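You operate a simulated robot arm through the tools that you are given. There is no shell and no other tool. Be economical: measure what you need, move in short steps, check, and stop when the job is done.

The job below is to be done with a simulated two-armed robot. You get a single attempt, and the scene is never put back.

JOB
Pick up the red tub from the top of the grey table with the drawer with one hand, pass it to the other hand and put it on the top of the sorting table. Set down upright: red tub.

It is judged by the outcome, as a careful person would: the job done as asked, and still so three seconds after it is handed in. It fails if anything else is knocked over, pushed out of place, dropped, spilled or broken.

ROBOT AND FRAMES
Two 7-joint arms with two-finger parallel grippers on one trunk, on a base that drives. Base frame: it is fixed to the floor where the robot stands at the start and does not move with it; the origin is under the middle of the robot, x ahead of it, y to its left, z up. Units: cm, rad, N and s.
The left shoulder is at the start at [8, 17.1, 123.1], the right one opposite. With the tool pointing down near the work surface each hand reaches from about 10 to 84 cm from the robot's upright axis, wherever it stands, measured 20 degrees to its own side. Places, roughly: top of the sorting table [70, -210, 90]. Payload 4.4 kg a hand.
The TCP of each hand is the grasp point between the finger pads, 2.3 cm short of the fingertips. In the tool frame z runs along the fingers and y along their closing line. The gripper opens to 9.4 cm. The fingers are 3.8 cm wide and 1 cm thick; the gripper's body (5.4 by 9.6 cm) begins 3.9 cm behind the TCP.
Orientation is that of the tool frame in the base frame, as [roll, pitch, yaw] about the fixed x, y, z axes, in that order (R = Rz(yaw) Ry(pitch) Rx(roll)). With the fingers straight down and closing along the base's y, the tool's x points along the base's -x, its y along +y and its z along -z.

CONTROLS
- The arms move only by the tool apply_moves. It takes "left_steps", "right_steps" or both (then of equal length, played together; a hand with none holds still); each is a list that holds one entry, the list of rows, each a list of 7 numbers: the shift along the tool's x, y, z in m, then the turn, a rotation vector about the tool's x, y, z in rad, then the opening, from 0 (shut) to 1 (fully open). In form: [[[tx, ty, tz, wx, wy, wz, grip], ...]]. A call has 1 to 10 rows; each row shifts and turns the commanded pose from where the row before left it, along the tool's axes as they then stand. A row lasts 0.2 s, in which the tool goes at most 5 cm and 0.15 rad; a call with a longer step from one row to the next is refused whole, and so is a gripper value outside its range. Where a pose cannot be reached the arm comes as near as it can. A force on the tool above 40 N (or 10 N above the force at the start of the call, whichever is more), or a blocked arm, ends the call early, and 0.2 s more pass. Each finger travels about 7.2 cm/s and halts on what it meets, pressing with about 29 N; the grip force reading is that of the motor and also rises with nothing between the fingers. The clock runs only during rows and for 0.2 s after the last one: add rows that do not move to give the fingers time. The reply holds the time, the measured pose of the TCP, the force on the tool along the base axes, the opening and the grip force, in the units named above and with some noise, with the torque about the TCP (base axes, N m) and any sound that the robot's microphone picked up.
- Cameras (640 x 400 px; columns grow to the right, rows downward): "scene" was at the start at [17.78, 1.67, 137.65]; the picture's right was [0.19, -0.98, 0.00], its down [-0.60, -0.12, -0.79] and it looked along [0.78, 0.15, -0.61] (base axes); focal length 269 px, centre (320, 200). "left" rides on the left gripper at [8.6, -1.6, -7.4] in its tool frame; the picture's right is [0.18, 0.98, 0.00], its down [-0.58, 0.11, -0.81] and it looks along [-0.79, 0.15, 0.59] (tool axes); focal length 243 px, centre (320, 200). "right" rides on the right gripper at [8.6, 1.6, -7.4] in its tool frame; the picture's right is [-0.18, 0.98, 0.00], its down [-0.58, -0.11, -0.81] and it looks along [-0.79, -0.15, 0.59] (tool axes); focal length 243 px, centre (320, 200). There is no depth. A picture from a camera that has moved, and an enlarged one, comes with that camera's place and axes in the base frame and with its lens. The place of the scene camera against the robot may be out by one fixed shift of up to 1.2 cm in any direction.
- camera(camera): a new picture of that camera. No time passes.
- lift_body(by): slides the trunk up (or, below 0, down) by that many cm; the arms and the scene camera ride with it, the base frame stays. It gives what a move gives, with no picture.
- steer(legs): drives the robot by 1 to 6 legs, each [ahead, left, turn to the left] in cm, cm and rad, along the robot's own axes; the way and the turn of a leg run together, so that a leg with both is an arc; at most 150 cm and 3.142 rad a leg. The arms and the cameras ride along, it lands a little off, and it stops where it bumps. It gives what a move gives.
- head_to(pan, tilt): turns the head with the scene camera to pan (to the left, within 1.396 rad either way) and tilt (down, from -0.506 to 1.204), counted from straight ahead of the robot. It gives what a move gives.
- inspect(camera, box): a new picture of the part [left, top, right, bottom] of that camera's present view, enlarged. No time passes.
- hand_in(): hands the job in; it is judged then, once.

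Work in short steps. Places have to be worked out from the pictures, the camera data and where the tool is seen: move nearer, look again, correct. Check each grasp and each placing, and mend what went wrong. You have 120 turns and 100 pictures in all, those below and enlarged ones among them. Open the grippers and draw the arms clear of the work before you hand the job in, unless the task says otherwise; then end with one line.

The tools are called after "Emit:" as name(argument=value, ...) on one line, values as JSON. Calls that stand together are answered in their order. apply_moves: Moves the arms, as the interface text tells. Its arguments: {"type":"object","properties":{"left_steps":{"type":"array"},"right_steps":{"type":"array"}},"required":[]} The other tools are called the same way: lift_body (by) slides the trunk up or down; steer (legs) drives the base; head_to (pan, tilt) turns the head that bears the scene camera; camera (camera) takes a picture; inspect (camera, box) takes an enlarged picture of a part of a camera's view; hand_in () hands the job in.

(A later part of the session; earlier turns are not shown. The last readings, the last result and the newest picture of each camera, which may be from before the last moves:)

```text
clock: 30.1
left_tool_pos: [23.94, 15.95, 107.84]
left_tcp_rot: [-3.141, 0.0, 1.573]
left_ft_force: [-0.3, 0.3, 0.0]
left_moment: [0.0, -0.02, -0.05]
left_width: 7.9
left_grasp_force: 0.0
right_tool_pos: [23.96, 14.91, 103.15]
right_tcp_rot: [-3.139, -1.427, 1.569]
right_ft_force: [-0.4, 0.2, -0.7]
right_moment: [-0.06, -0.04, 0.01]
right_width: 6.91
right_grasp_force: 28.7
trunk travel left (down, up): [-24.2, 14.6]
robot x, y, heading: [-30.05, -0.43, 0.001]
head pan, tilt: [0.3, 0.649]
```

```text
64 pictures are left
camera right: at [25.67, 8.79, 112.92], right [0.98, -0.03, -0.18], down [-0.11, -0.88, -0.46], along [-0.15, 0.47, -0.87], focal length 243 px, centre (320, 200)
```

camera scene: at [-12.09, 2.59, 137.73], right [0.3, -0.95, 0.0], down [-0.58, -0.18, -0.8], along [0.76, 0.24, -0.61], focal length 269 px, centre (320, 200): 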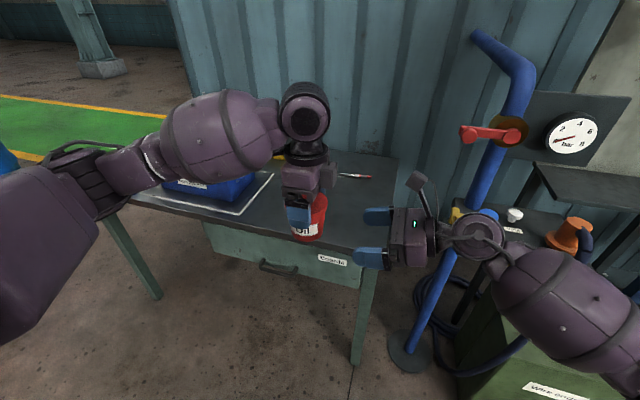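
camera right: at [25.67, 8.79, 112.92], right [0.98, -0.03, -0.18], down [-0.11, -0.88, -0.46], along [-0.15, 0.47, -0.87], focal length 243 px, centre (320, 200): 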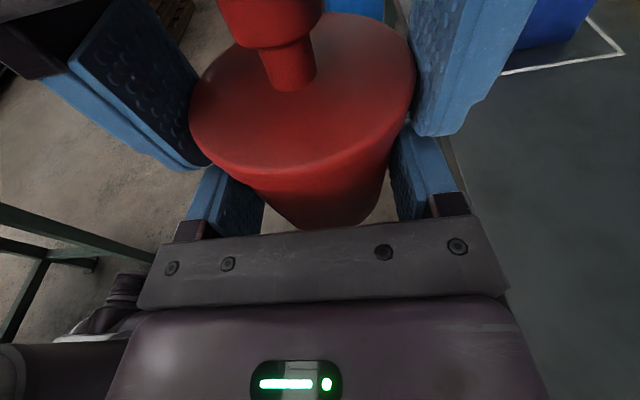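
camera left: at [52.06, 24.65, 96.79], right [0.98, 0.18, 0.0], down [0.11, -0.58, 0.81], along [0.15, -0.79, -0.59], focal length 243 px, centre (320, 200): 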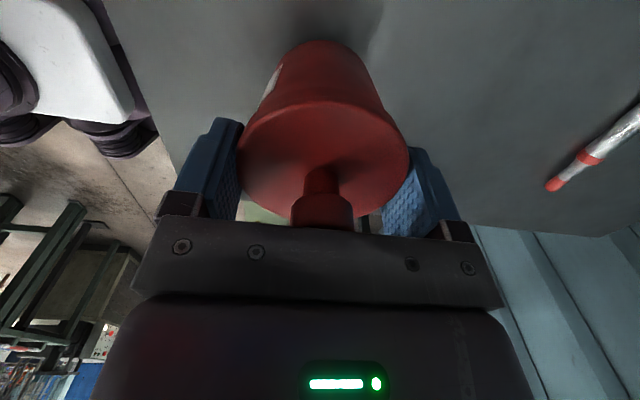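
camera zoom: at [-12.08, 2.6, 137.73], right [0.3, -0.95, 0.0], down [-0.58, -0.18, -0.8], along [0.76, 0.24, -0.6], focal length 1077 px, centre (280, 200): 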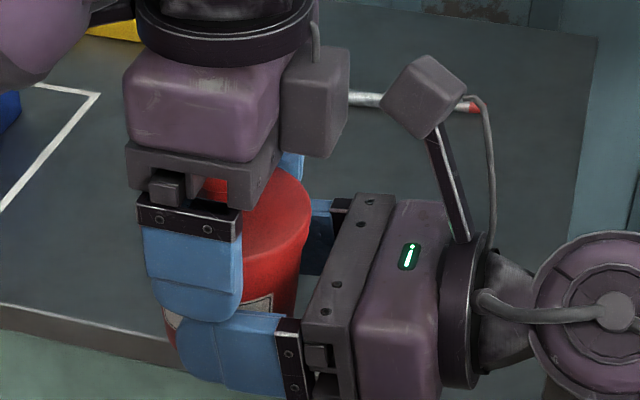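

The tub has not moved, and the left hand carries nothing now. I open the left hand fully and re-read the forces.

Emit:
apply_moves(left_steps=[[[0, 0, 0, 0, 0, 0, 0.9], [0, 0, 0, 0, 0, 0, 1], [0, 0, 0, 0, 0, 0, 1], [0, 0, 0, 0, 0, 0, 1]]])

Emit:
camera(camera="right")

```text
clock: 31.1
left_tool_pos: [23.99, 15.95, 107.76]
left_tcp_rot: [-3.14, 0.0, 1.573]
left_ft_force: [-0.1, 0.0, -0.1]
left_moment: [0.0, -0.02, 0.0]
left_width: 9.4
left_grasp_force: 0.1
right_tool_pos: [23.95, 14.79, 103.35]
right_tcp_rot: [-3.139, -1.428, 1.569]
right_ft_force: [0.5, 0.3, 0.1]
right_moment: [-0.05, -0.02, -0.01]
right_width: 6.92
right_grasp_force: 29.1
trunk travel left (down, up): [-24.2, 14.6]
robot x, y, heading: [-29.77, -0.05, -0.004]
head pan, tilt: [0.3, 0.649]
```

```text
63 pictures are left
camera right: at [25.66, 8.8, 112.92], right [0.98, -0.02, -0.18], down [-0.11, -0.88, -0.46], along [-0.15, 0.47, -0.87], focal length 243 px, centre (320, 200)
```

right: 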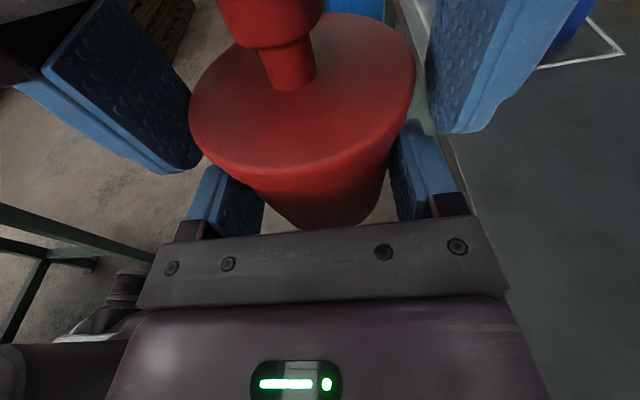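

The right hand holds the tub alone and it stays upright. I raise the left hand straight up, clear of the tub.

Emit:
apply_moves(left_steps=[[[0, 0, -0.015, 0, 0, 0, 1], [0, 0, -0.025, 0, 0, 0, 1], [0, 0, -0.025, 0, 0, 0, 1], [0, 0, -0.025, 0, 0, 0, 1], [0, 0, -0.025, 0, 0, 0, 1], [0.02, 0, -0.02, 0, 0, 0, 1], [0.03, 0, 0, 0, 0, 0, 1], [0.03, 0, 0, 0, 0, 0, 1]]])

Emit:
camera(camera="scene")

```text
clock: 32.9
left_tool_pos: [23.94, 23.97, 121.36]
left_tcp_rot: [3.141, 0.0, 1.574]
left_ft_force: [-0.3, 1.0, -1.1]
left_moment: [-0.05, 0.03, 0.02]
left_width: 9.41
left_grasp_force: 0.0
right_tool_pos: [23.9, 14.88, 103.28]
right_tcp_rot: [-3.14, -1.425, 1.572]
right_ft_force: [0.2, 1.4, -0.2]
right_moment: [-0.08, -0.02, -0.02]
right_width: 6.95
right_grasp_force: 28.4
trunk travel left (down, up): [-24.2, 14.6]
robot x, y, heading: [-29.49, -0.2, 0.002]
head pan, tilt: [0.3, 0.649]
```

```text
62 pictures are left
camera scene: at [-12.13, 2.67, 137.74], right [0.3, -0.95, 0.0], down [-0.58, -0.18, -0.8], along [0.76, 0.24, -0.6], focal length 269 px, centre (320, 200)
```

scene: 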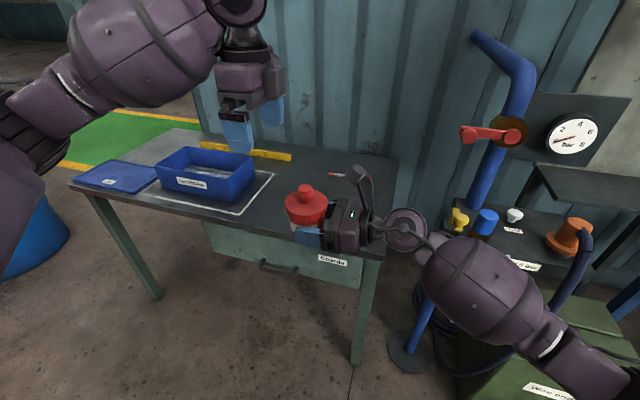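

The pass is done. Next I look to the right for the sorting table and for anything along the route.

Emit:
head_to(pan=-0.9, tilt=0.35)

Emit:
camera(camera="scene")

Emit:
head_to(pan=-1.39, tilt=0.5)

Emit:
camera(camera="scene")

```text
clock: 34.3
left_tool_pos: [23.96, 24.0, 121.3]
left_tcp_rot: [-3.141, 0.0, 1.572]
left_ft_force: [-0.7, 0.3, 0.7]
left_moment: [0.02, -0.04, -0.01]
left_width: 9.39
left_grasp_force: 0.1
right_tool_pos: [23.93, 14.85, 103.32]
right_tcp_rot: [-3.138, -1.429, 1.569]
right_ft_force: [-1.1, 0.3, -0.6]
right_moment: [-0.01, -0.03, -0.01]
right_width: 6.92
right_grasp_force: 29.2
trunk travel left (down, up): [-24.2, 14.6]
robot x, y, heading: [-29.92, 0.08, -0.001]
head pan, tilt: [-0.901, 0.351]
```

```text
61 pictures are left
camera scene: at [-14.57, -7.27, 140.44], right [-0.78, -0.62, 0.0], down [-0.21, 0.27, -0.94], along [0.58, -0.73, -0.34], focal length 269 px, centre (320, 200)
```

scene: 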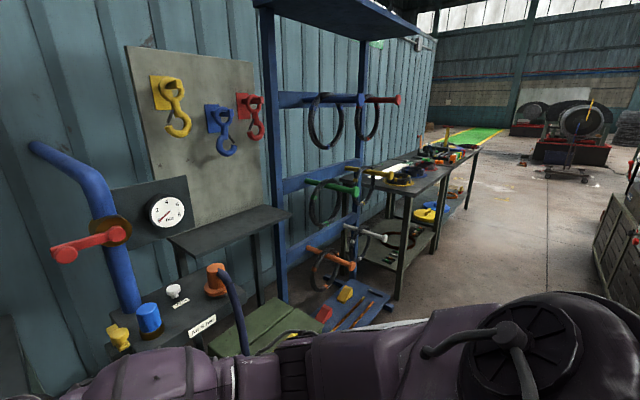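

```text
clock: 35.2
left_tool_pos: [23.92, 23.87, 121.34]
left_tcp_rot: [3.141, 0.001, 1.573]
left_ft_force: [0.0, 0.1, -0.3]
left_moment: [0.0, -0.02, -0.01]
left_width: 9.38
left_grasp_force: 0.0
right_tool_pos: [24.0, 14.95, 103.29]
right_tcp_rot: [-3.138, -1.429, 1.567]
right_ft_force: [-0.7, -0.3, -0.1]
right_moment: [-0.04, 0.0, -0.03]
right_width: 6.92
right_grasp_force: 28.8
trunk travel left (down, up): [-24.2, 14.6]
robot x, y, heading: [-29.86, 0.05, 0.002]
head pan, tilt: [-1.389, 0.499]
```

```text
60 pictures are left
camera scene: at [-18.71, -8.93, 139.07], right [-0.98, -0.18, 0.0], down [-0.09, 0.47, -0.88], along [0.16, -0.86, -0.48], focal length 269 px, centre (320, 200)
```

scene: 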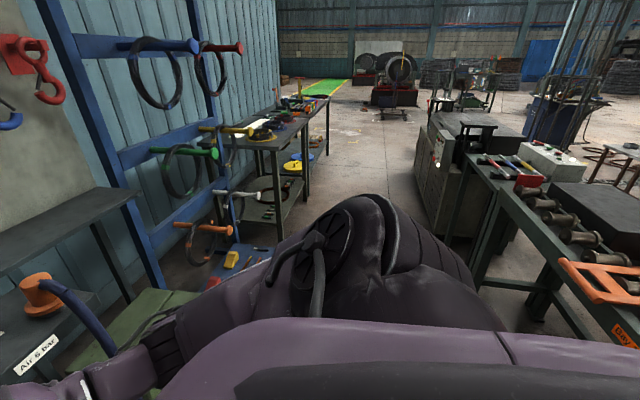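

The route along x ≈ -30 looks clear, with the sorting table's front edge at roughly x 35, starting near y -168. Before driving I turn the right hand about the vertical, so that its fingers point forward and the tub stays upright.

Emit:
apply_moves(right_steps=[[[0, 0.02, 0, -0.1485, 0, 0.0209, 0.5], [0, 0.02, 0, -0.1485, 0, 0.0209, 0.5], [0, 0.02, 0, -0.1485, 0, 0.0209, 0.5], [0, 0.02, 0, -0.1485, 0, 0.0209, 0.5], [0, 0.02, 0, -0.1485, 0, 0.0209, 0.5]]])

Emit:
head_to(pan=0.2, tilt=0.65)

Emit:
camera(camera="scene")

```text
clock: 36.4
left_tool_pos: [23.89, 23.98, 121.3]
left_tcp_rot: [-3.141, -0.002, 1.574]
left_ft_force: [0.2, -1.2, -0.3]
left_moment: [0.01, 0.04, 0.0]
left_width: 9.41
left_grasp_force: 0.0
right_tool_pos: [33.35, 12.0, 103.37]
right_tcp_rot: [3.136, -1.427, 0.826]
right_ft_force: [0.2, 0.0, -0.1]
right_moment: [-0.04, 0.0, -0.03]
right_width: 6.9
right_grasp_force: 29.2
trunk travel left (down, up): [-24.2, 14.6]
robot x, y, heading: [-29.55, 0.26, 0.002]
head pan, tilt: [-1.389, 0.499]
```

```text
clock: 38.1
left_tool_pos: [23.92, 23.89, 121.27]
left_tcp_rot: [3.141, -0.001, 1.573]
left_ft_force: [0.5, 0.3, 0.5]
left_moment: [-0.01, -0.01, 0.01]
left_width: 9.39
left_grasp_force: 0.0
right_tool_pos: [33.26, 11.98, 103.34]
right_tcp_rot: [3.128, -1.427, 0.839]
right_ft_force: [0.4, 0.5, -0.1]
right_moment: [-0.02, 0.01, 0.0]
right_width: 6.91
right_grasp_force: 28.8
trunk travel left (down, up): [-24.2, 14.6]
robot x, y, heading: [-29.62, 0.2, 0.002]
head pan, tilt: [0.201, 0.649]
```

```text
59 pictures are left
camera scene: at [-11.86, 1.75, 137.73], right [0.2, -0.98, 0.0], down [-0.59, -0.12, -0.8], along [0.78, 0.16, -0.6], focal length 269 px, centre (320, 200)
```

scene: 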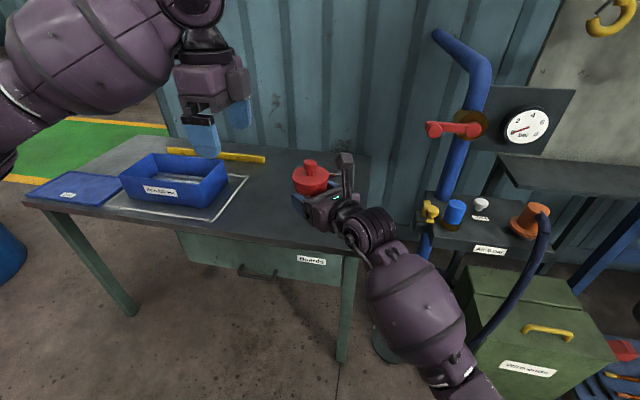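

The arm is comfortable at 45°. I finish the turn to point straight ahead.

Emit:
apply_moves(right_steps=[[[0, 0.025, 0, -0.1485, 0, 0.0209, 0.5], [0, 0.025, 0, -0.1485, 0, 0.0209, 0.5], [0, 0.025, 0, -0.1485, 0, 0.0209, 0.5], [0, 0.025, 0, -0.1485, 0, 0.0209, 0.5], [0, 0.025, 0, -0.1485, 0, 0.0209, 0.5], [0, 0.01, 0, -0.07, 0, 0.0098, 0.5], [0, 0, 0, 0, 0, 0, 0.5]]])

Emit:
camera(camera="scene")

Emit:
camera(camera="right")

```text
clock: 38.7
left_tool_pos: [23.93, 23.86, 121.3]
left_tcp_rot: [3.141, 0.0, 1.573]
left_ft_force: [-0.2, 0.9, -0.5]
left_moment: [0.01, -0.04, -0.01]
left_width: 9.39
left_grasp_force: 0.0
right_tool_pos: [40.55, -3.67, 97.04]
right_tcp_rot: [2.397, -1.286, 1.196]
right_ft_force: [0.0, 0.2, 0.7]
right_moment: [-0.03, 0.06, -0.02]
right_width: 6.87
right_grasp_force: 28.8
right hand out of reach, approached as far as the arm can: row 2, 3
trunk travel left (down, up): [-24.2, 14.6]
robot x, y, heading: [-29.82, 0.23, 0.003]
head pan, tilt: [0.201, 0.649]
stopped in row 3 (right hand): the arm was blocked; the commanded pose is now the measured one
```

```text
58 pictures are left
camera scene: at [-11.87, 1.76, 137.73], right [0.2, -0.98, 0.0], down [-0.59, -0.12, -0.8], along [0.78, 0.16, -0.6], focal length 269 px, centre (320, 200)
```

scene: 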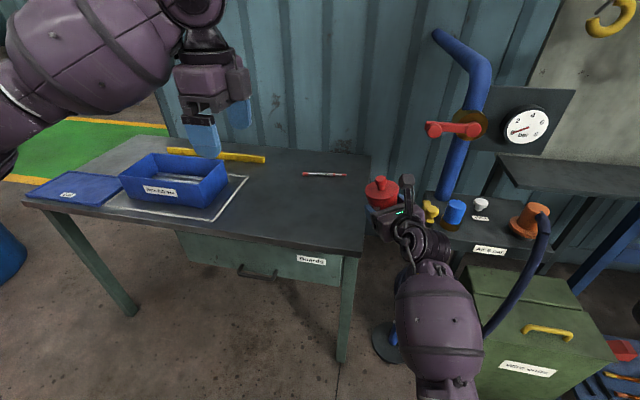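

```text
57 pictures are left
camera right: at [35.45, -5.82, 107.14], right [0.42, -0.91, 0.01], down [-0.82, -0.39, -0.41], along [0.38, 0.17, -0.91], focal length 243 px, centre (320, 200)
```

right: 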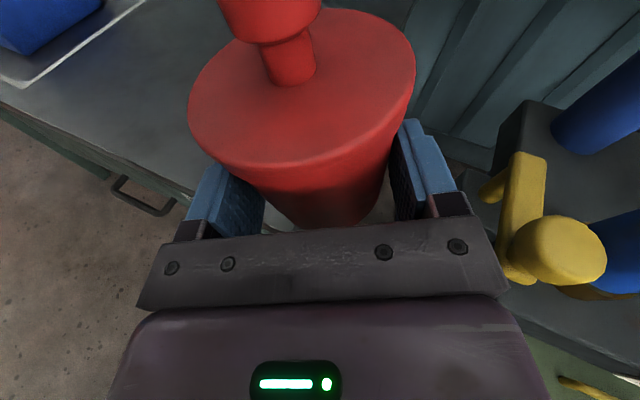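

The wrist hit a joint limit before reaching straight ahead, and the tub is tilted about 12° in the grip. I go back to the 45° heading with it upright, and will turn the base instead.

Emit:
apply_moves(right_steps=[[[0.0216, -0.0375, -0.0104, 0, 0, 0, 0.5], [0.0216, -0.0375, -0.0104, 0, 0, 0, 0.5], [0.0216, -0.0375, -0.0104, 0, 0, 0, 0.5], [0.0216, -0.0375, -0.0104, 0, 0, 0, 0.5], [0, 0, 0, 0.1134, 0.0342, 0.044, 0.5], [0, 0, 0, 0.1134, 0.0342, 0.044, 0.5], [0, 0, 0, 0.1134, 0.0342, 0.044, 0.5], [0, 0, 0, 0, 0, 0, 0.5]]])

Emit:
camera(camera="scene")

Emit:
camera(camera="right")

```text
clock: 39.2
left_tool_pos: [23.94, 23.95, 121.25]
left_tcp_rot: [3.14, -0.002, 1.569]
left_ft_force: [0.3, 0.0, -0.1]
left_moment: [-0.07, -0.01, -0.03]
left_width: 9.42
left_grasp_force: 0.0
right_tool_pos: [40.25, -11.01, 95.69]
right_tcp_rot: [2.153, -1.101, 1.365]
right_ft_force: [0.3, -0.2, -0.5]
right_moment: [-0.06, 0.07, -0.03]
right_width: 6.9
right_grasp_force: 28.8
right hand out of reach, approached as far as the arm can: row 1, 2
trunk travel left (down, up): [-24.2, 14.6]
robot x, y, heading: [-29.71, 0.22, 0.006]
head pan, tilt: [0.201, 0.649]
stopped in row 2 (right hand): the arm was blocked; the commanded pose is now the measured one
```

```text
56 pictures are left
camera scene: at [-11.9, 1.85, 137.74], right [0.2, -0.98, 0.0], down [-0.59, -0.12, -0.8], along [0.78, 0.16, -0.6], focal length 269 px, centre (320, 200)
```

scene: 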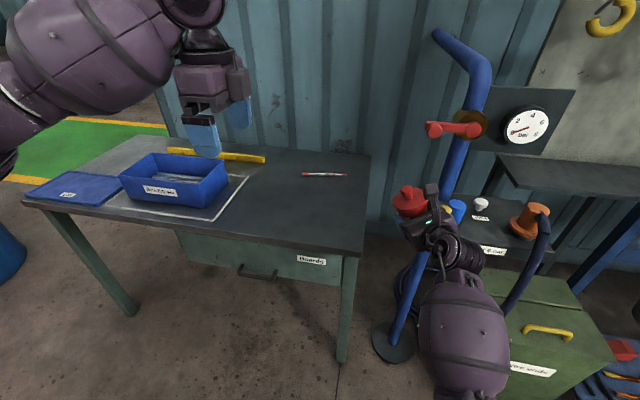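

```text
55 pictures are left
camera right: at [34.99, -10.77, 105.8], right [0.36, -0.91, 0.21], down [-0.84, -0.42, -0.36], along [0.41, -0.04, -0.91], focal length 243 px, centre (320, 200)
```

right: 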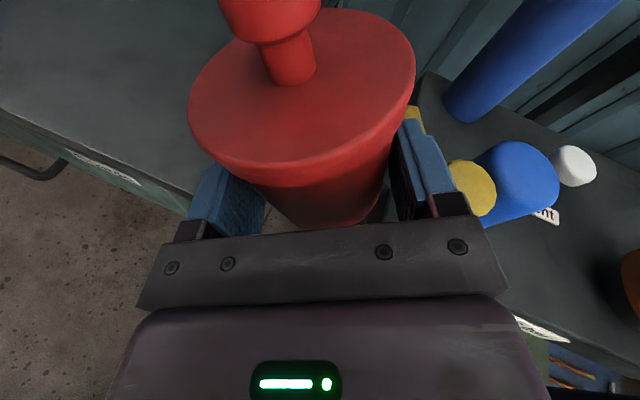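

The arm slid further along its limit, toward the valve rig but without contact. I back the base 12 cm for safety, then blend rotation and translation back toward the last good pose.

Emit:
steer(legs=[[-12, 0, 0]])

Emit:
apply_moves(right_steps=[[[0.0273, -0.0319, -0.0019, 0.0772, 0.0345, 0.0492, 0.5], [0.0253, -0.0323, 0.0015, 0.0772, 0.0345, 0.0492, 0.5], [0.0233, -0.0327, 0.0049, 0.0772, 0.0345, 0.0492, 0.5]]])

Emit:
camera(camera="scene")

```text
clock: 40.4
left_tool_pos: [11.79, 23.78, 121.25]
left_tcp_rot: [3.14, -0.001, 1.569]
left_ft_force: [-0.2, -0.1, -0.3]
left_moment: [0.02, -0.01, -0.03]
left_width: 9.42
left_grasp_force: 0.0
right_tool_pos: [28.15, -11.18, 95.68]
right_tcp_rot: [2.152, -1.107, 1.368]
right_ft_force: [0.2, -0.3, 0.1]
right_moment: [-0.03, 0.01, 0.0]
right_width: 6.88
right_grasp_force: 28.6
trunk travel left (down, up): [-24.2, 14.6]
robot x, y, heading: [-41.81, -0.23, 0.004]
head pan, tilt: [0.201, 0.649]
```

```text
clock: 41.2
left_tool_pos: [12.08, 23.85, 121.18]
left_tcp_rot: [-3.142, 0.001, 1.572]
left_ft_force: [-0.6, 1.2, -0.1]
left_moment: [-0.03, -0.01, -0.03]
left_width: 9.42
left_grasp_force: 0.0
right_tool_pos: [25.02, 0.18, 99.66]
right_tcp_rot: [2.44, -1.285, 1.308]
right_ft_force: [0.4, -0.1, 0.8]
right_moment: [-0.04, 0.03, 0.01]
right_width: 6.89
right_grasp_force: 28.8
trunk travel left (down, up): [-24.2, 14.6]
robot x, y, heading: [-41.58, 0.27, -0.002]
head pan, tilt: [0.201, 0.649]
```

```text
54 pictures are left
camera scene: at [-23.88, 1.78, 137.74], right [0.2, -0.98, 0.0], down [-0.59, -0.12, -0.8], along [0.78, 0.16, -0.6], focal length 269 px, centre (320, 200)
```

scene: 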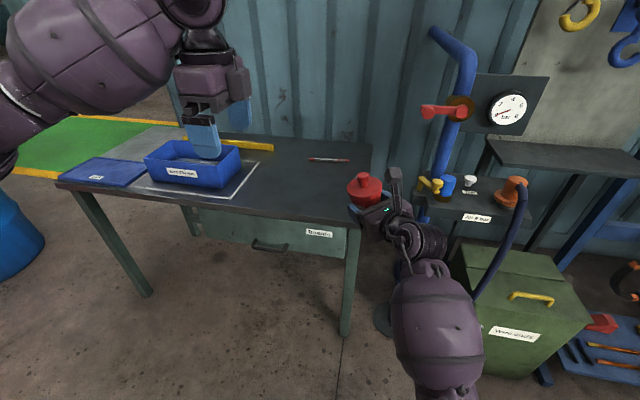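

Recovery is working with no limit reported. I play the remaining three rows.

Emit:
apply_moves(right_steps=[[[0.0214, -0.0332, 0.0083, 0.0772, 0.0345, 0.0492, 0.5], [0.0194, -0.0336, 0.0116, 0.0772, 0.0345, 0.0492, 0.5], [0.0174, -0.034, 0.015, 0.0772, 0.0345, 0.0492, 0.5], [0, 0, 0, 0, 0, 0, 0.5]]])

Emit:
camera(camera="right")

Emit:
inspect(camera="scene", box=[260, 130, 420, 250])

```text
clock: 42.2
left_tool_pos: [12.06, 23.76, 121.25]
left_tcp_rot: [-3.141, 0.001, 1.572]
left_ft_force: [-0.5, -0.6, 0.2]
left_moment: [0.02, 0.0, -0.03]
left_width: 9.45
left_grasp_force: 0.1
right_tool_pos: [22.62, 9.55, 102.87]
right_tcp_rot: [3.062, -1.421, 0.881]
right_ft_force: [0.4, 0.2, 0.2]
right_moment: [-0.06, 0.02, -0.01]
right_width: 6.87
right_grasp_force: 28.9
trunk travel left (down, up): [-24.2, 14.6]
robot x, y, heading: [-41.42, 0.07, -0.001]
head pan, tilt: [0.201, 0.649]
```

```text
53 pictures are left
camera right: at [19.47, 4.12, 112.51], right [0.69, -0.7, -0.17], down [-0.69, -0.56, -0.46], along [0.22, 0.43, -0.87], focal length 243 px, centre (320, 200)
```

right: 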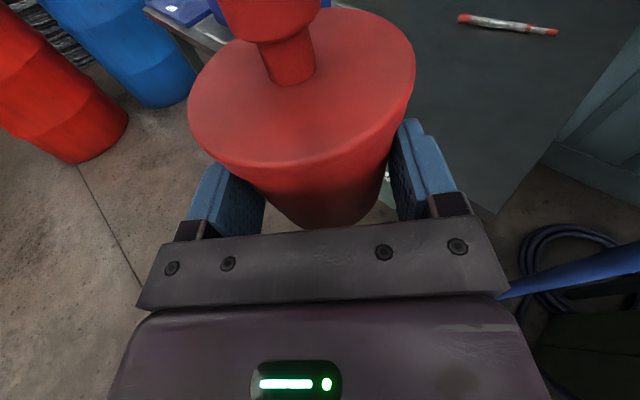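

```text
3.33 times, centred on (340, 190) of scene
camera zoom: at [-23.87, 1.72, 137.73], right [0.2, -0.98, 0.0], down [-0.59, -0.12, -0.8], along [0.78, 0.16, -0.6], focal length 898 px, centre (253, 233)
```

zoom: 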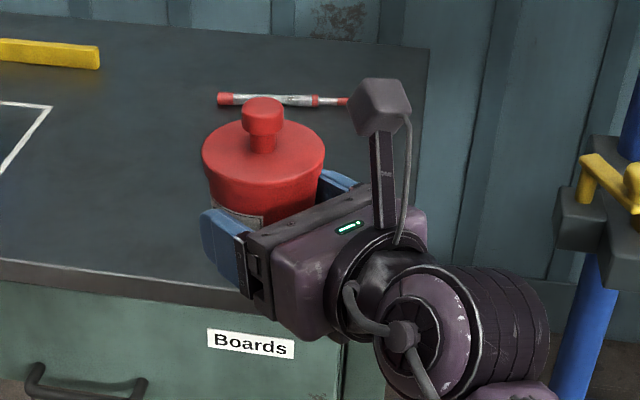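

The tub is upright again and firm in the grip. I drive 8 cm ahead, then 95 cm to the right along the corridor, and look.

Emit:
steer(legs=[[8, 0, 0], [0, -95, 0]])

Emit:
head_to(pan=-0.9, tilt=0.5)

Emit:
camera(camera="scene")

```text
clock: 51.5
left_tool_pos: [19.69, -72.37, 121.29]
left_tcp_rot: [-3.141, 0.0, 1.553]
left_ft_force: [-0.5, -0.1, 0.2]
left_moment: [0.0, 0.0, 0.0]
left_width: 9.4
left_grasp_force: 0.1
right_tool_pos: [30.09, -86.92, 102.95]
right_tcp_rot: [3.08, -1.425, 0.841]
right_ft_force: [-0.3, 0.1, 0.0]
right_moment: [-0.06, 0.02, 0.0]
right_width: 6.9
right_grasp_force: 29.5
trunk travel left (down, up): [-24.2, 14.6]
robot x, y, heading: [-34.55, -95.32, -0.013]
head pan, tilt: [0.201, 0.649]
```

```text
clock: 52.9
left_tool_pos: [19.67, -72.36, 121.31]
left_tcp_rot: [-3.14, 0.0, 1.555]
left_ft_force: [0.3, 0.4, -0.4]
left_moment: [0.01, 0.02, -0.02]
left_width: 9.4
left_grasp_force: 0.0
right_tool_pos: [30.34, -87.24, 102.88]
right_tcp_rot: [3.065, -1.42, 0.853]
right_ft_force: [0.0, 0.2, -0.6]
right_moment: [0.01, 0.02, 0.03]
right_width: 6.87
right_grasp_force: 28.8
trunk travel left (down, up): [-24.2, 14.6]
robot x, y, heading: [-34.72, -95.32, -0.021]
head pan, tilt: [-0.901, 0.499]
```

```text
51 pictures are left
camera scene: at [-19.63, -102.6, 139.07], right [-0.79, -0.61, 0.0], down [-0.29, 0.38, -0.88], along [0.53, -0.7, -0.48], focal length 269 px, centre (320, 200)
```

scene: 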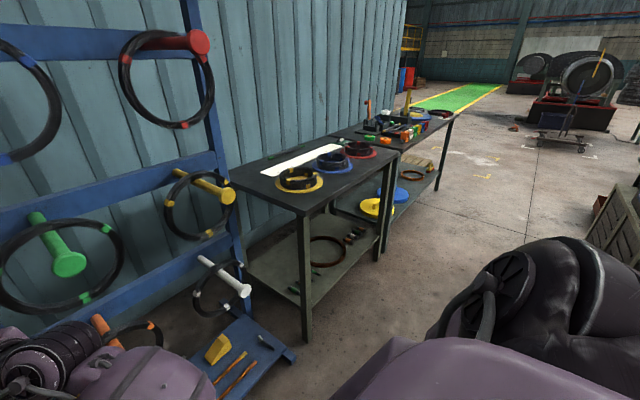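

The first table beyond the rack is the sorting table, spanning about x 33–77 and y -165 to -246. Three ring jigs sit near x 52, leaving a free front strip, and I choose a spot near (38.7, -196). The rack pegs' tips are at about x 43. I turn the base 45° right in place so the hand points at the table.

Emit:
steer(legs=[[0, 0, -0.765]])

Emit:
head_to(pan=-0.1, tilt=0.5)

Emit:
camera(camera="scene")

```text
clock: 55.3
left_tool_pos: [20.28, -116.29, 121.19]
left_tcp_rot: [3.141, 0.0, 0.787]
left_ft_force: [0.1, 0.7, 0.5]
left_moment: [-0.03, 0.01, -0.02]
left_width: 9.4
left_grasp_force: 0.0
right_tool_pos: [17.68, -134.41, 102.85]
right_tcp_rot: [3.064, -1.421, 0.088]
right_ft_force: [-0.7, -0.3, 0.1]
right_moment: [-0.01, 0.04, -0.01]
right_width: 6.88
right_grasp_force: 29.1
trunk travel left (down, up): [-24.2, 14.6]
robot x, y, heading: [-34.52, -95.05, -0.784]
head pan, tilt: [-0.901, 0.499]
```

```text
clock: 56.4
left_tool_pos: [20.31, -116.21, 121.28]
left_tcp_rot: [-3.14, -0.001, 0.787]
left_ft_force: [1.0, -0.6, -0.8]
left_moment: [-0.01, 0.01, -0.02]
left_width: 9.4
left_grasp_force: 0.1
right_tool_pos: [17.71, -134.41, 102.74]
right_tcp_rot: [3.06, -1.422, 0.089]
right_ft_force: [1.0, -0.5, -0.4]
right_moment: [0.02, 0.04, 0.0]
right_width: 6.89
right_grasp_force: 29.2
trunk travel left (down, up): [-24.2, 14.6]
robot x, y, heading: [-34.41, -95.57, -0.782]
head pan, tilt: [-0.099, 0.499]
```

```text
50 pictures are left
camera scene: at [-22.18, -109.0, 139.07], right [-0.77, -0.63, 0.0], down [-0.3, 0.37, -0.88], along [0.56, -0.68, -0.48], focal length 269 px, centre (320, 200)
```

scene: 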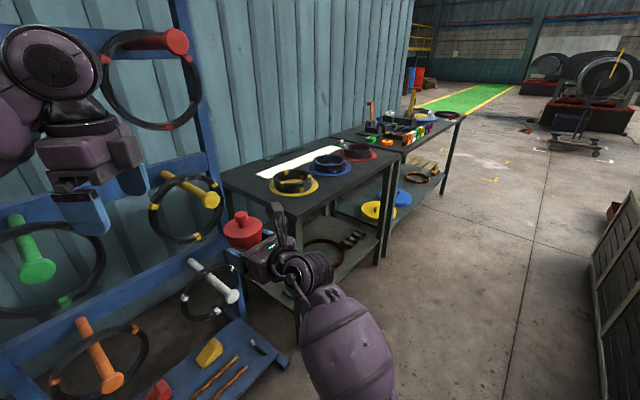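

The hand points straight at +x now. I drive diagonally to bring the hand to about (27, -196), still short of the table edge.

Emit:
steer(legs=[[50, -37.1, 0]])

Emit:
head_to(pan=0.1, tilt=0.6)

Emit:
camera(camera="scene")

Emit:
camera(camera="right")

```text
clock: 60.3
left_tool_pos: [28.02, -177.26, 121.24]
left_tcp_rot: [-3.141, 0.0, 0.786]
left_ft_force: [0.0, -0.7, -0.4]
left_moment: [-0.01, 0.0, -0.01]
left_width: 9.38
left_grasp_force: 0.1
right_tool_pos: [25.37, -195.29, 102.86]
right_tcp_rot: [3.06, -1.422, 0.091]
right_ft_force: [0.4, -0.1, 1.1]
right_moment: [0.01, 0.05, 0.02]
right_width: 6.84
right_grasp_force: 28.5
trunk travel left (down, up): [-24.2, 14.6]
robot x, y, heading: [-27.27, -156.33, -0.784]
head pan, tilt: [-0.099, 0.499]
```

```text
clock: 61.0
left_tool_pos: [27.98, -177.29, 121.2]
left_tcp_rot: [-3.141, 0.001, 0.788]
left_ft_force: [0.6, -0.4, 0.4]
left_moment: [-0.02, -0.01, 0.01]
left_width: 9.39
left_grasp_force: 0.0
right_tool_pos: [25.37, -195.46, 102.79]
right_tcp_rot: [3.054, -1.419, 0.096]
right_ft_force: [-0.3, 1.3, -0.4]
right_moment: [0.02, 0.04, 0.01]
right_width: 6.84
right_grasp_force: 28.9
trunk travel left (down, up): [-24.2, 14.6]
robot x, y, heading: [-26.5, -156.05, -0.78]
head pan, tilt: [0.099, 0.6]
```

```text
49 pictures are left
camera scene: at [-13.42, -168.55, 138.16], right [-0.63, -0.77, 0.0], down [-0.44, 0.36, -0.83], along [0.64, -0.52, -0.56], focal length 269 px, centre (320, 200)
```

scene: 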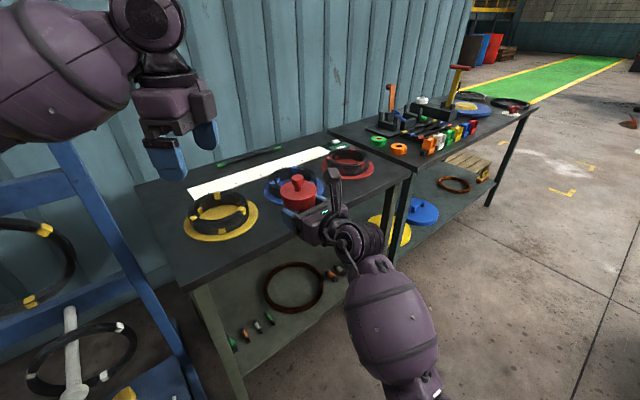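

```text
48 pictures are left
camera right: at [19.3, -197.02, 112.5], right [-0.02, -0.99, -0.17], down [-0.89, 0.1, -0.45], along [0.46, 0.14, -0.87], focal length 243 px, centre (320, 200)
```

right: 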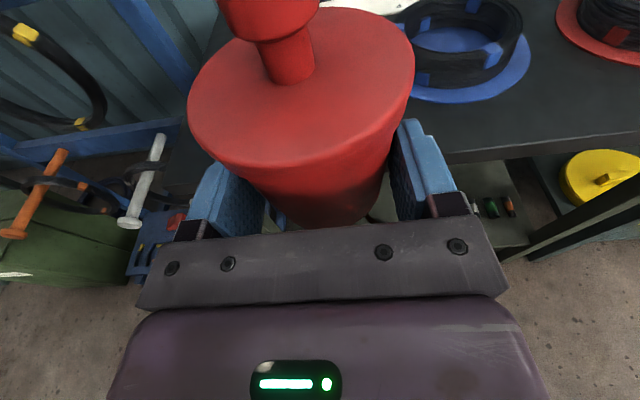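

The front edge measures x ≈ 34, and the discs leave a gap at y -188 to -202, so (39.3, -195.5) suits. Before advancing the base I check how near the left elbow is to the rack.

Emit:
head_to(pan=1.0, tilt=0.3)

Emit:
camera(camera="scene")

```text
clock: 62.2
left_tool_pos: [28.09, -177.17, 121.26]
left_tcp_rot: [-3.14, 0.002, 0.787]
left_ft_force: [1.1, -0.6, 0.2]
left_moment: [-0.02, -0.02, 0.0]
left_width: 9.42
left_grasp_force: 0.1
right_tool_pos: [25.31, -195.5, 102.97]
right_tcp_rot: [3.057, -1.42, 0.093]
right_ft_force: [0.4, -0.2, -0.7]
right_moment: [-0.02, 0.01, 0.02]
right_width: 6.86
right_grasp_force: 29.4
trunk travel left (down, up): [-24.2, 14.6]
robot x, y, heading: [-26.8, -156.09, -0.786]
head pan, tilt: [1.0, 0.3]
```

```text
47 pictures are left
camera scene: at [-11.15, -160.97, 140.91], right [0.21, -0.98, 0.0], down [-0.29, -0.06, -0.96], along [0.93, 0.2, -0.3], focal length 269 px, centre (320, 200)
```

scene: 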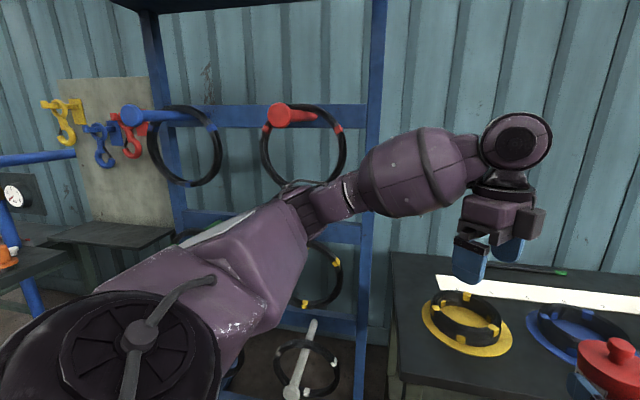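

The left elbow would come within several cm of the rack loop if I drove in, so I'll extend the right arm instead. First 6 cm toward the table.

Emit:
apply_moves(right_steps=[[[0.0028, 0, 0.0198, 0, 0, 0, 0.5], [0.0028, 0, 0.0198, 0, 0, 0, 0.5], [0.0028, 0, 0.0198, 0, 0, 0, 0.5], [0, 0, 0, 0, 0, 0, 0.5]]])

Emit:
head_to(pan=0.2, tilt=0.7)

Emit:
camera(camera="scene")

Emit:
camera(camera="right")

```text
clock: 63.2
left_tool_pos: [28.08, -177.32, 121.36]
left_tcp_rot: [3.14, -0.001, 0.787]
left_ft_force: [-0.4, -0.2, -0.1]
left_moment: [0.02, 0.03, 0.03]
left_width: 9.42
left_grasp_force: 0.0
right_tool_pos: [31.12, -196.07, 102.62]
right_tcp_rot: [3.013, -1.414, 0.129]
right_ft_force: [-0.8, 0.0, 0.2]
right_moment: [-0.03, 0.07, 0.02]
right_width: 6.86
right_grasp_force: 29.0
trunk travel left (down, up): [-24.2, 14.6]
robot x, y, heading: [-26.87, -156.11, -0.78]
head pan, tilt: [1.0, 0.3]
```

```text
clock: 64.4
left_tool_pos: [28.0, -177.3, 121.26]
left_tcp_rot: [3.141, 0.0, 0.787]
left_ft_force: [0.2, -0.5, 0.0]
left_moment: [-0.03, 0.02, -0.03]
left_width: 9.41
left_grasp_force: 0.1
right_tool_pos: [31.15, -196.0, 102.73]
right_tcp_rot: [3.025, -1.417, 0.117]
right_ft_force: [-0.5, 0.1, 0.5]
right_moment: [0.04, 0.07, 0.02]
right_width: 6.88
right_grasp_force: 29.0
trunk travel left (down, up): [-24.2, 14.6]
robot x, y, heading: [-26.65, -156.26, -0.785]
head pan, tilt: [0.201, 0.7]
```

```text
46 pictures are left
camera scene: at [-13.17, -167.63, 137.3], right [-0.55, -0.84, 0.0], down [-0.54, 0.35, -0.77], along [0.64, -0.42, -0.64], focal length 269 px, centre (320, 200)
```

scene: 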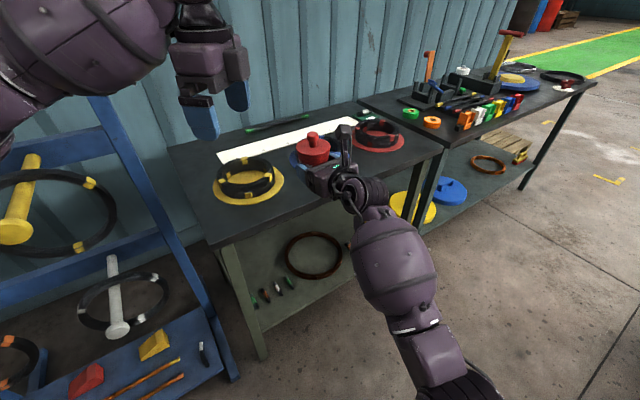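

```text
45 pictures are left
camera right: at [25.15, -197.39, 112.42], right [-0.03, -0.99, -0.16], down [-0.89, 0.1, -0.45], along [0.46, 0.13, -0.88], focal length 243 px, centre (320, 200)
```

right: 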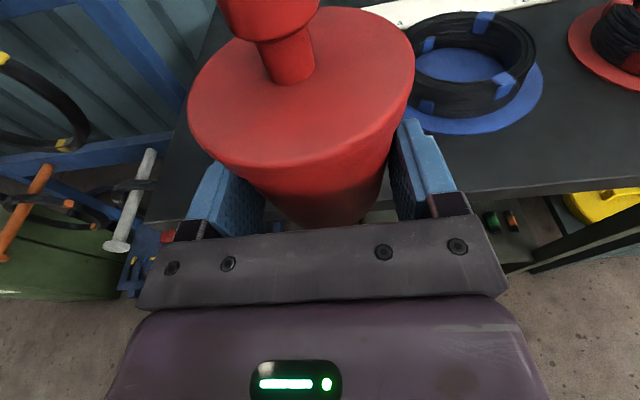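

Still fine, apart from small drifts of about 1° tilt and 0.5 cm in y. I extend another 3.5 cm with a y correction and recheck.

Emit:
apply_moves(right_steps=[[[0.0024, -0.0025, 0.0173, 0, 0, 0, 0.5], [0.0024, -0.0025, 0.0173, 0, 0, 0, 0.5], [0, 0, 0, 0, 0, 0, 0.5]]])

Emit:
camera(camera="right")

```text
clock: 65.2
left_tool_pos: [28.07, -177.26, 121.29]
left_tcp_rot: [3.14, -0.001, 0.787]
left_ft_force: [0.1, 0.2, -0.3]
left_moment: [0.0, 0.01, 0.0]
left_width: 9.39
left_grasp_force: 0.0
right_tool_pos: [34.32, -196.1, 102.06]
right_tcp_rot: [2.986, -1.407, 0.146]
right_ft_force: [0.5, 0.4, 0.4]
right_moment: [-0.02, 0.04, 0.01]
right_width: 6.87
right_grasp_force: 29.2
trunk travel left (down, up): [-24.2, 14.6]
robot x, y, heading: [-26.56, -156.23, -0.779]
head pan, tilt: [0.201, 0.7]
```

```text
44 pictures are left
camera right: at [28.39, -197.49, 111.82], right [-0.04, -0.99, -0.16], down [-0.89, 0.1, -0.45], along [0.46, 0.12, -0.88], focal length 243 px, centre (320, 200)
```

right: 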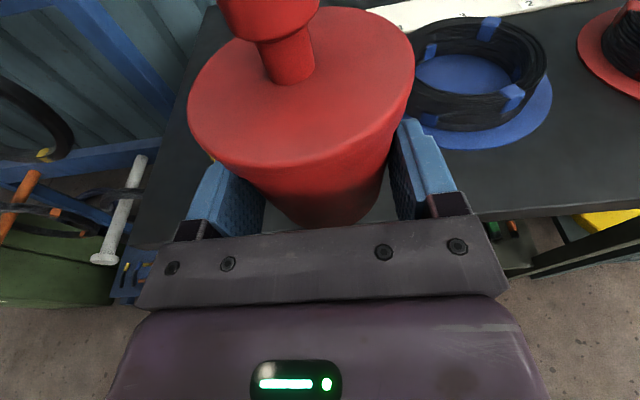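

The arm is sagging at its limit, so I'll do the last 3.8 cm with the base, which keeps the elbow clear of the rack. I'll lower with the trunk.

Emit:
steer(legs=[[2.3, 3.1, 0]])

Emit:
camera(camera="right")

Emit:
camera(camera="left")

Emit:
camera(camera="scene")

```text
clock: 66.1
left_tool_pos: [31.98, -176.66, 121.25]
left_tcp_rot: [-3.139, 0.0, 0.788]
left_ft_force: [0.5, 0.3, -0.3]
left_moment: [0.0, -0.01, 0.02]
left_width: 9.4
left_grasp_force: 0.2
right_tool_pos: [38.27, -195.66, 102.42]
right_tcp_rot: [2.981, -1.411, 0.15]
right_ft_force: [0.4, -1.3, -0.9]
right_moment: [0.0, 0.03, 0.02]
right_width: 6.86
right_grasp_force: 29.1
trunk travel left (down, up): [-24.2, 14.6]
robot x, y, heading: [-23.06, -155.87, -0.786]
head pan, tilt: [0.201, 0.7]
```

```text
43 pictures are left
camera right: at [32.38, -196.93, 112.13], right [-0.03, -0.99, -0.16], down [-0.89, 0.1, -0.45], along [0.46, 0.12, -0.88], focal length 243 px, centre (320, 200)
```

right: 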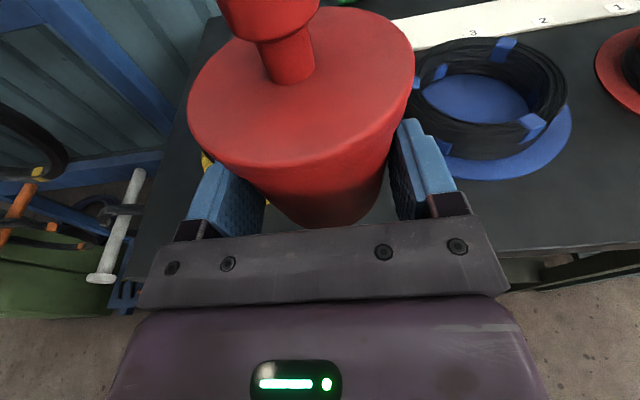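

```text
42 pictures are left
camera left: at [36.87, -169.44, 128.72], right [0.83, -0.56, 0.0], down [-0.33, -0.49, 0.81], along [-0.45, -0.67, -0.59], focal length 243 px, centre (320, 200)
```

left: 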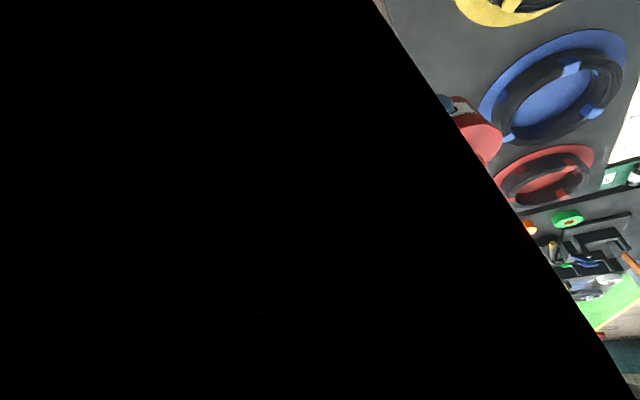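

```text
41 pictures are left
camera scene: at [-9.22, -167.06, 137.29], right [-0.55, -0.83, 0.0], down [-0.54, 0.35, -0.76], along [0.64, -0.42, -0.64], focal length 269 px, centre (320, 200)
```

scene: 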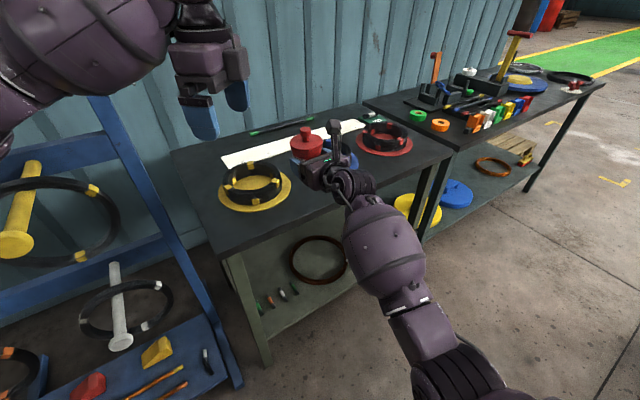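

Combining the four right-hand views, the table top fits z ≈ 83 with its front edge at x ≈ 39. So the tub should go at about x 44.5, and the discs start at x ≈ 50. I drive 5 cm further in and look at the left elbow again.

Emit:
steer(legs=[[4.4, 2.7, 0]])

Emit:
head_to(pan=1.0, tilt=0.4)

Emit:
camera(camera="scene")

Emit:
camera(camera="right")

```text
clock: 67.0
left_tool_pos: [37.16, -177.91, 121.1]
left_tcp_rot: [-3.14, -0.001, 0.787]
left_ft_force: [-0.1, -0.5, 0.6]
left_moment: [0.05, 0.02, -0.02]
left_width: 9.41
left_grasp_force: 0.1
right_tool_pos: [43.28, -197.09, 102.24]
right_tcp_rot: [2.976, -1.409, 0.155]
right_ft_force: [-0.3, -0.4, -0.5]
right_moment: [-0.03, 0.04, -0.02]
right_width: 6.83
right_grasp_force: 28.5
trunk travel left (down, up): [-24.2, 14.6]
robot x, y, heading: [-18.27, -157.07, -0.782]
head pan, tilt: [0.201, 0.7]
```

```text
clock: 68.2
left_tool_pos: [36.87, -177.81, 121.18]
left_tcp_rot: [-3.141, 0.0, 0.787]
left_ft_force: [-0.4, -0.3, -0.6]
left_moment: [0.0, 0.0, 0.02]
left_width: 9.41
left_grasp_force: 0.0
right_tool_pos: [43.11, -197.25, 102.2]
right_tcp_rot: [2.968, -1.408, 0.16]
right_ft_force: [-0.2, 0.6, 0.7]
right_moment: [0.04, 0.05, 0.04]
right_width: 6.84
right_grasp_force: 28.8
trunk travel left (down, up): [-24.2, 14.6]
robot x, y, heading: [-17.86, -157.32, -0.783]
head pan, tilt: [1.0, 0.4]
```

```text
40 pictures are left
camera scene: at [-2.39, -161.6, 139.98], right [0.21, -0.98, 0.0], down [-0.38, -0.08, -0.92], along [0.9, 0.2, -0.39], focal length 269 px, centre (320, 200)
```

scene: 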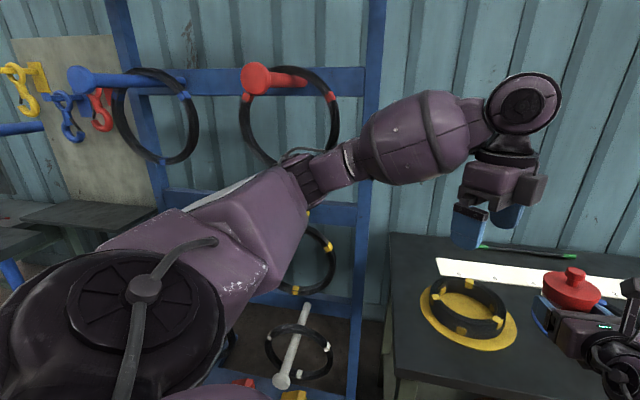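

```text
39 pictures are left
camera right: at [37.19, -198.42, 112.08], right [-0.04, -0.99, -0.15], down [-0.89, 0.11, -0.45], along [0.46, 0.12, -0.88], focal length 243 px, centre (320, 200)
```

right: 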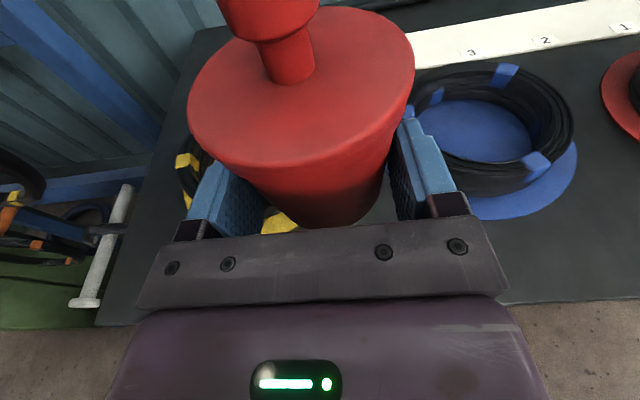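

The pegs are at about (42, -141) with heights near 103 and 141, while the left elbow is near (34, -152, 126). I keep it between the two by lowering the trunk 9 cm now and raising the left hand before lowering the rest.

Emit:
lift_body(by=-9)

Emit:
apply_moves(left_steps=[[[0, 0, -0.03, 0, 0, 0, 1], [0, 0, -0.03, 0, 0, 0, 1], [0, 0, -0.03, 0, 0, 0, 1], [0, 0, -0.03, 0, 0, 0, 1]]])

Emit:
camera(camera="scene")

Emit:
camera(camera="right")

```text
clock: 69.4
left_tool_pos: [36.75, -177.81, 112.42]
left_tcp_rot: [3.137, -0.001, 0.789]
left_ft_force: [-0.9, 0.7, 0.1]
left_moment: [-0.01, -0.03, 0.02]
left_width: 9.39
left_grasp_force: 0.1
right_tool_pos: [42.99, -197.01, 93.71]
right_tcp_rot: [2.956, -1.413, 0.174]
right_ft_force: [-0.5, 0.2, 0.0]
right_moment: [-0.02, 0.04, 0.0]
right_width: 6.83
right_grasp_force: 28.7
trunk travel left (down, up): [-15.2, 23.6]
robot x, y, heading: [-18.18, -156.87, -0.783]
head pan, tilt: [1.0, 0.4]
```

```text
clock: 70.4
left_tool_pos: [36.55, -177.95, 124.25]
left_tcp_rot: [-3.14, 0.0, 0.788]
left_ft_force: [-0.5, 0.7, 0.2]
left_moment: [0.0, -0.01, 0.01]
left_width: 9.42
left_grasp_force: 0.1
right_tool_pos: [43.09, -197.16, 93.34]
right_tcp_rot: [2.968, -1.411, 0.165]
right_ft_force: [0.0, 0.2, -0.7]
right_moment: [0.01, 0.03, 0.02]
right_width: 6.83
right_grasp_force: 29.0
trunk travel left (down, up): [-15.2, 23.6]
robot x, y, heading: [-18.15, -156.82, -0.781]
head pan, tilt: [1.0, 0.4]
```

```text
38 pictures are left
camera scene: at [3.21, -167.22, 130.03], right [0.21, -0.98, 0.0], down [-0.38, -0.08, -0.92], along [0.9, 0.2, -0.39], focal length 269 px, centre (320, 200)
```

scene: 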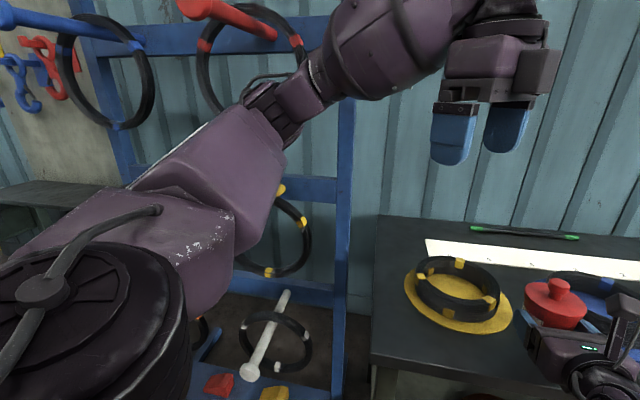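

```text
37 pictures are left
camera right: at [37.15, -198.32, 103.2], right [-0.04, -0.99, -0.15], down [-0.89, 0.1, -0.45], along [0.46, 0.12, -0.88], focal length 243 px, centre (320, 200)
```

right: 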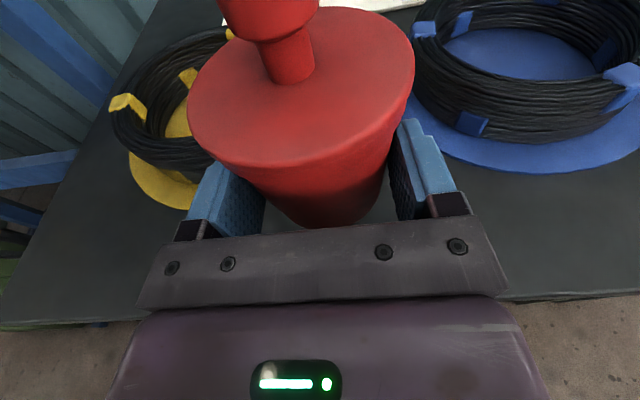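

The front edge is at x ≈ 38.2, so the tub at about 44.3 sits well. The table height estimates range over 83–87, so I look at the gap below the tub directly.

Emit:
head_to(pan=0.4, tilt=0.6)

Emit:
camera(camera="scene")

Emit:
inspect(camera="scene", box=[300, 140, 460, 260])

```text
clock: 71.4
left_tool_pos: [36.78, -178.02, 124.24]
left_tcp_rot: [3.14, 0.0, 0.786]
left_ft_force: [0.3, -0.8, 0.3]
left_moment: [0.01, 0.0, 0.01]
left_width: 9.42
left_grasp_force: 0.1
right_tool_pos: [43.08, -197.12, 93.31]
right_tcp_rot: [2.973, -1.41, 0.158]
right_ft_force: [0.9, -0.4, 1.0]
right_moment: [0.01, 0.07, 0.0]
right_width: 6.86
right_grasp_force: 29.0
trunk travel left (down, up): [-15.2, 23.6]
robot x, y, heading: [-17.83, -156.74, -0.783]
head pan, tilt: [0.4, 0.6]
```

```text
36 pictures are left
camera scene: at [2.45, -172.55, 128.18], right [-0.37, -0.93, 0.0], down [-0.52, 0.21, -0.83], along [0.77, -0.31, -0.56], focal length 269 px, centre (320, 200)
```

scene: 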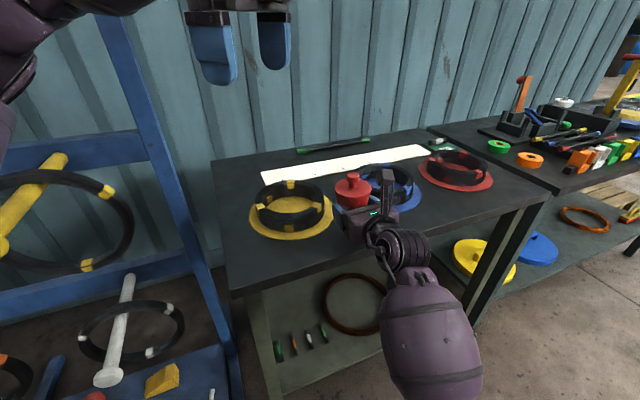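

```text
3.33 times, centred on (380, 200) of scene
camera zoom: at [2.45, -172.55, 128.18], right [-0.37, -0.93, 0.0], down [-0.52, 0.21, -0.83], along [0.77, -0.31, -0.56], focal length 898 px, centre (120, 200)
```

zoom: 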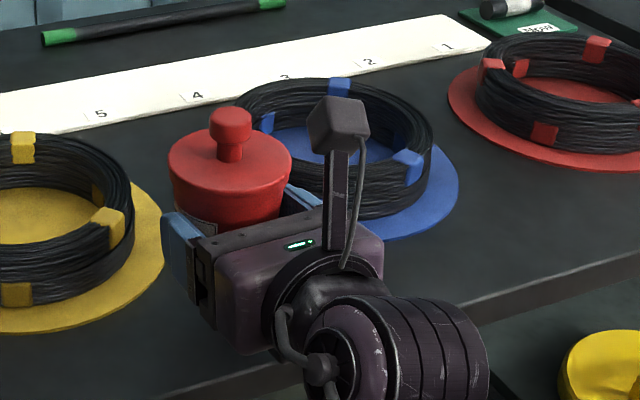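

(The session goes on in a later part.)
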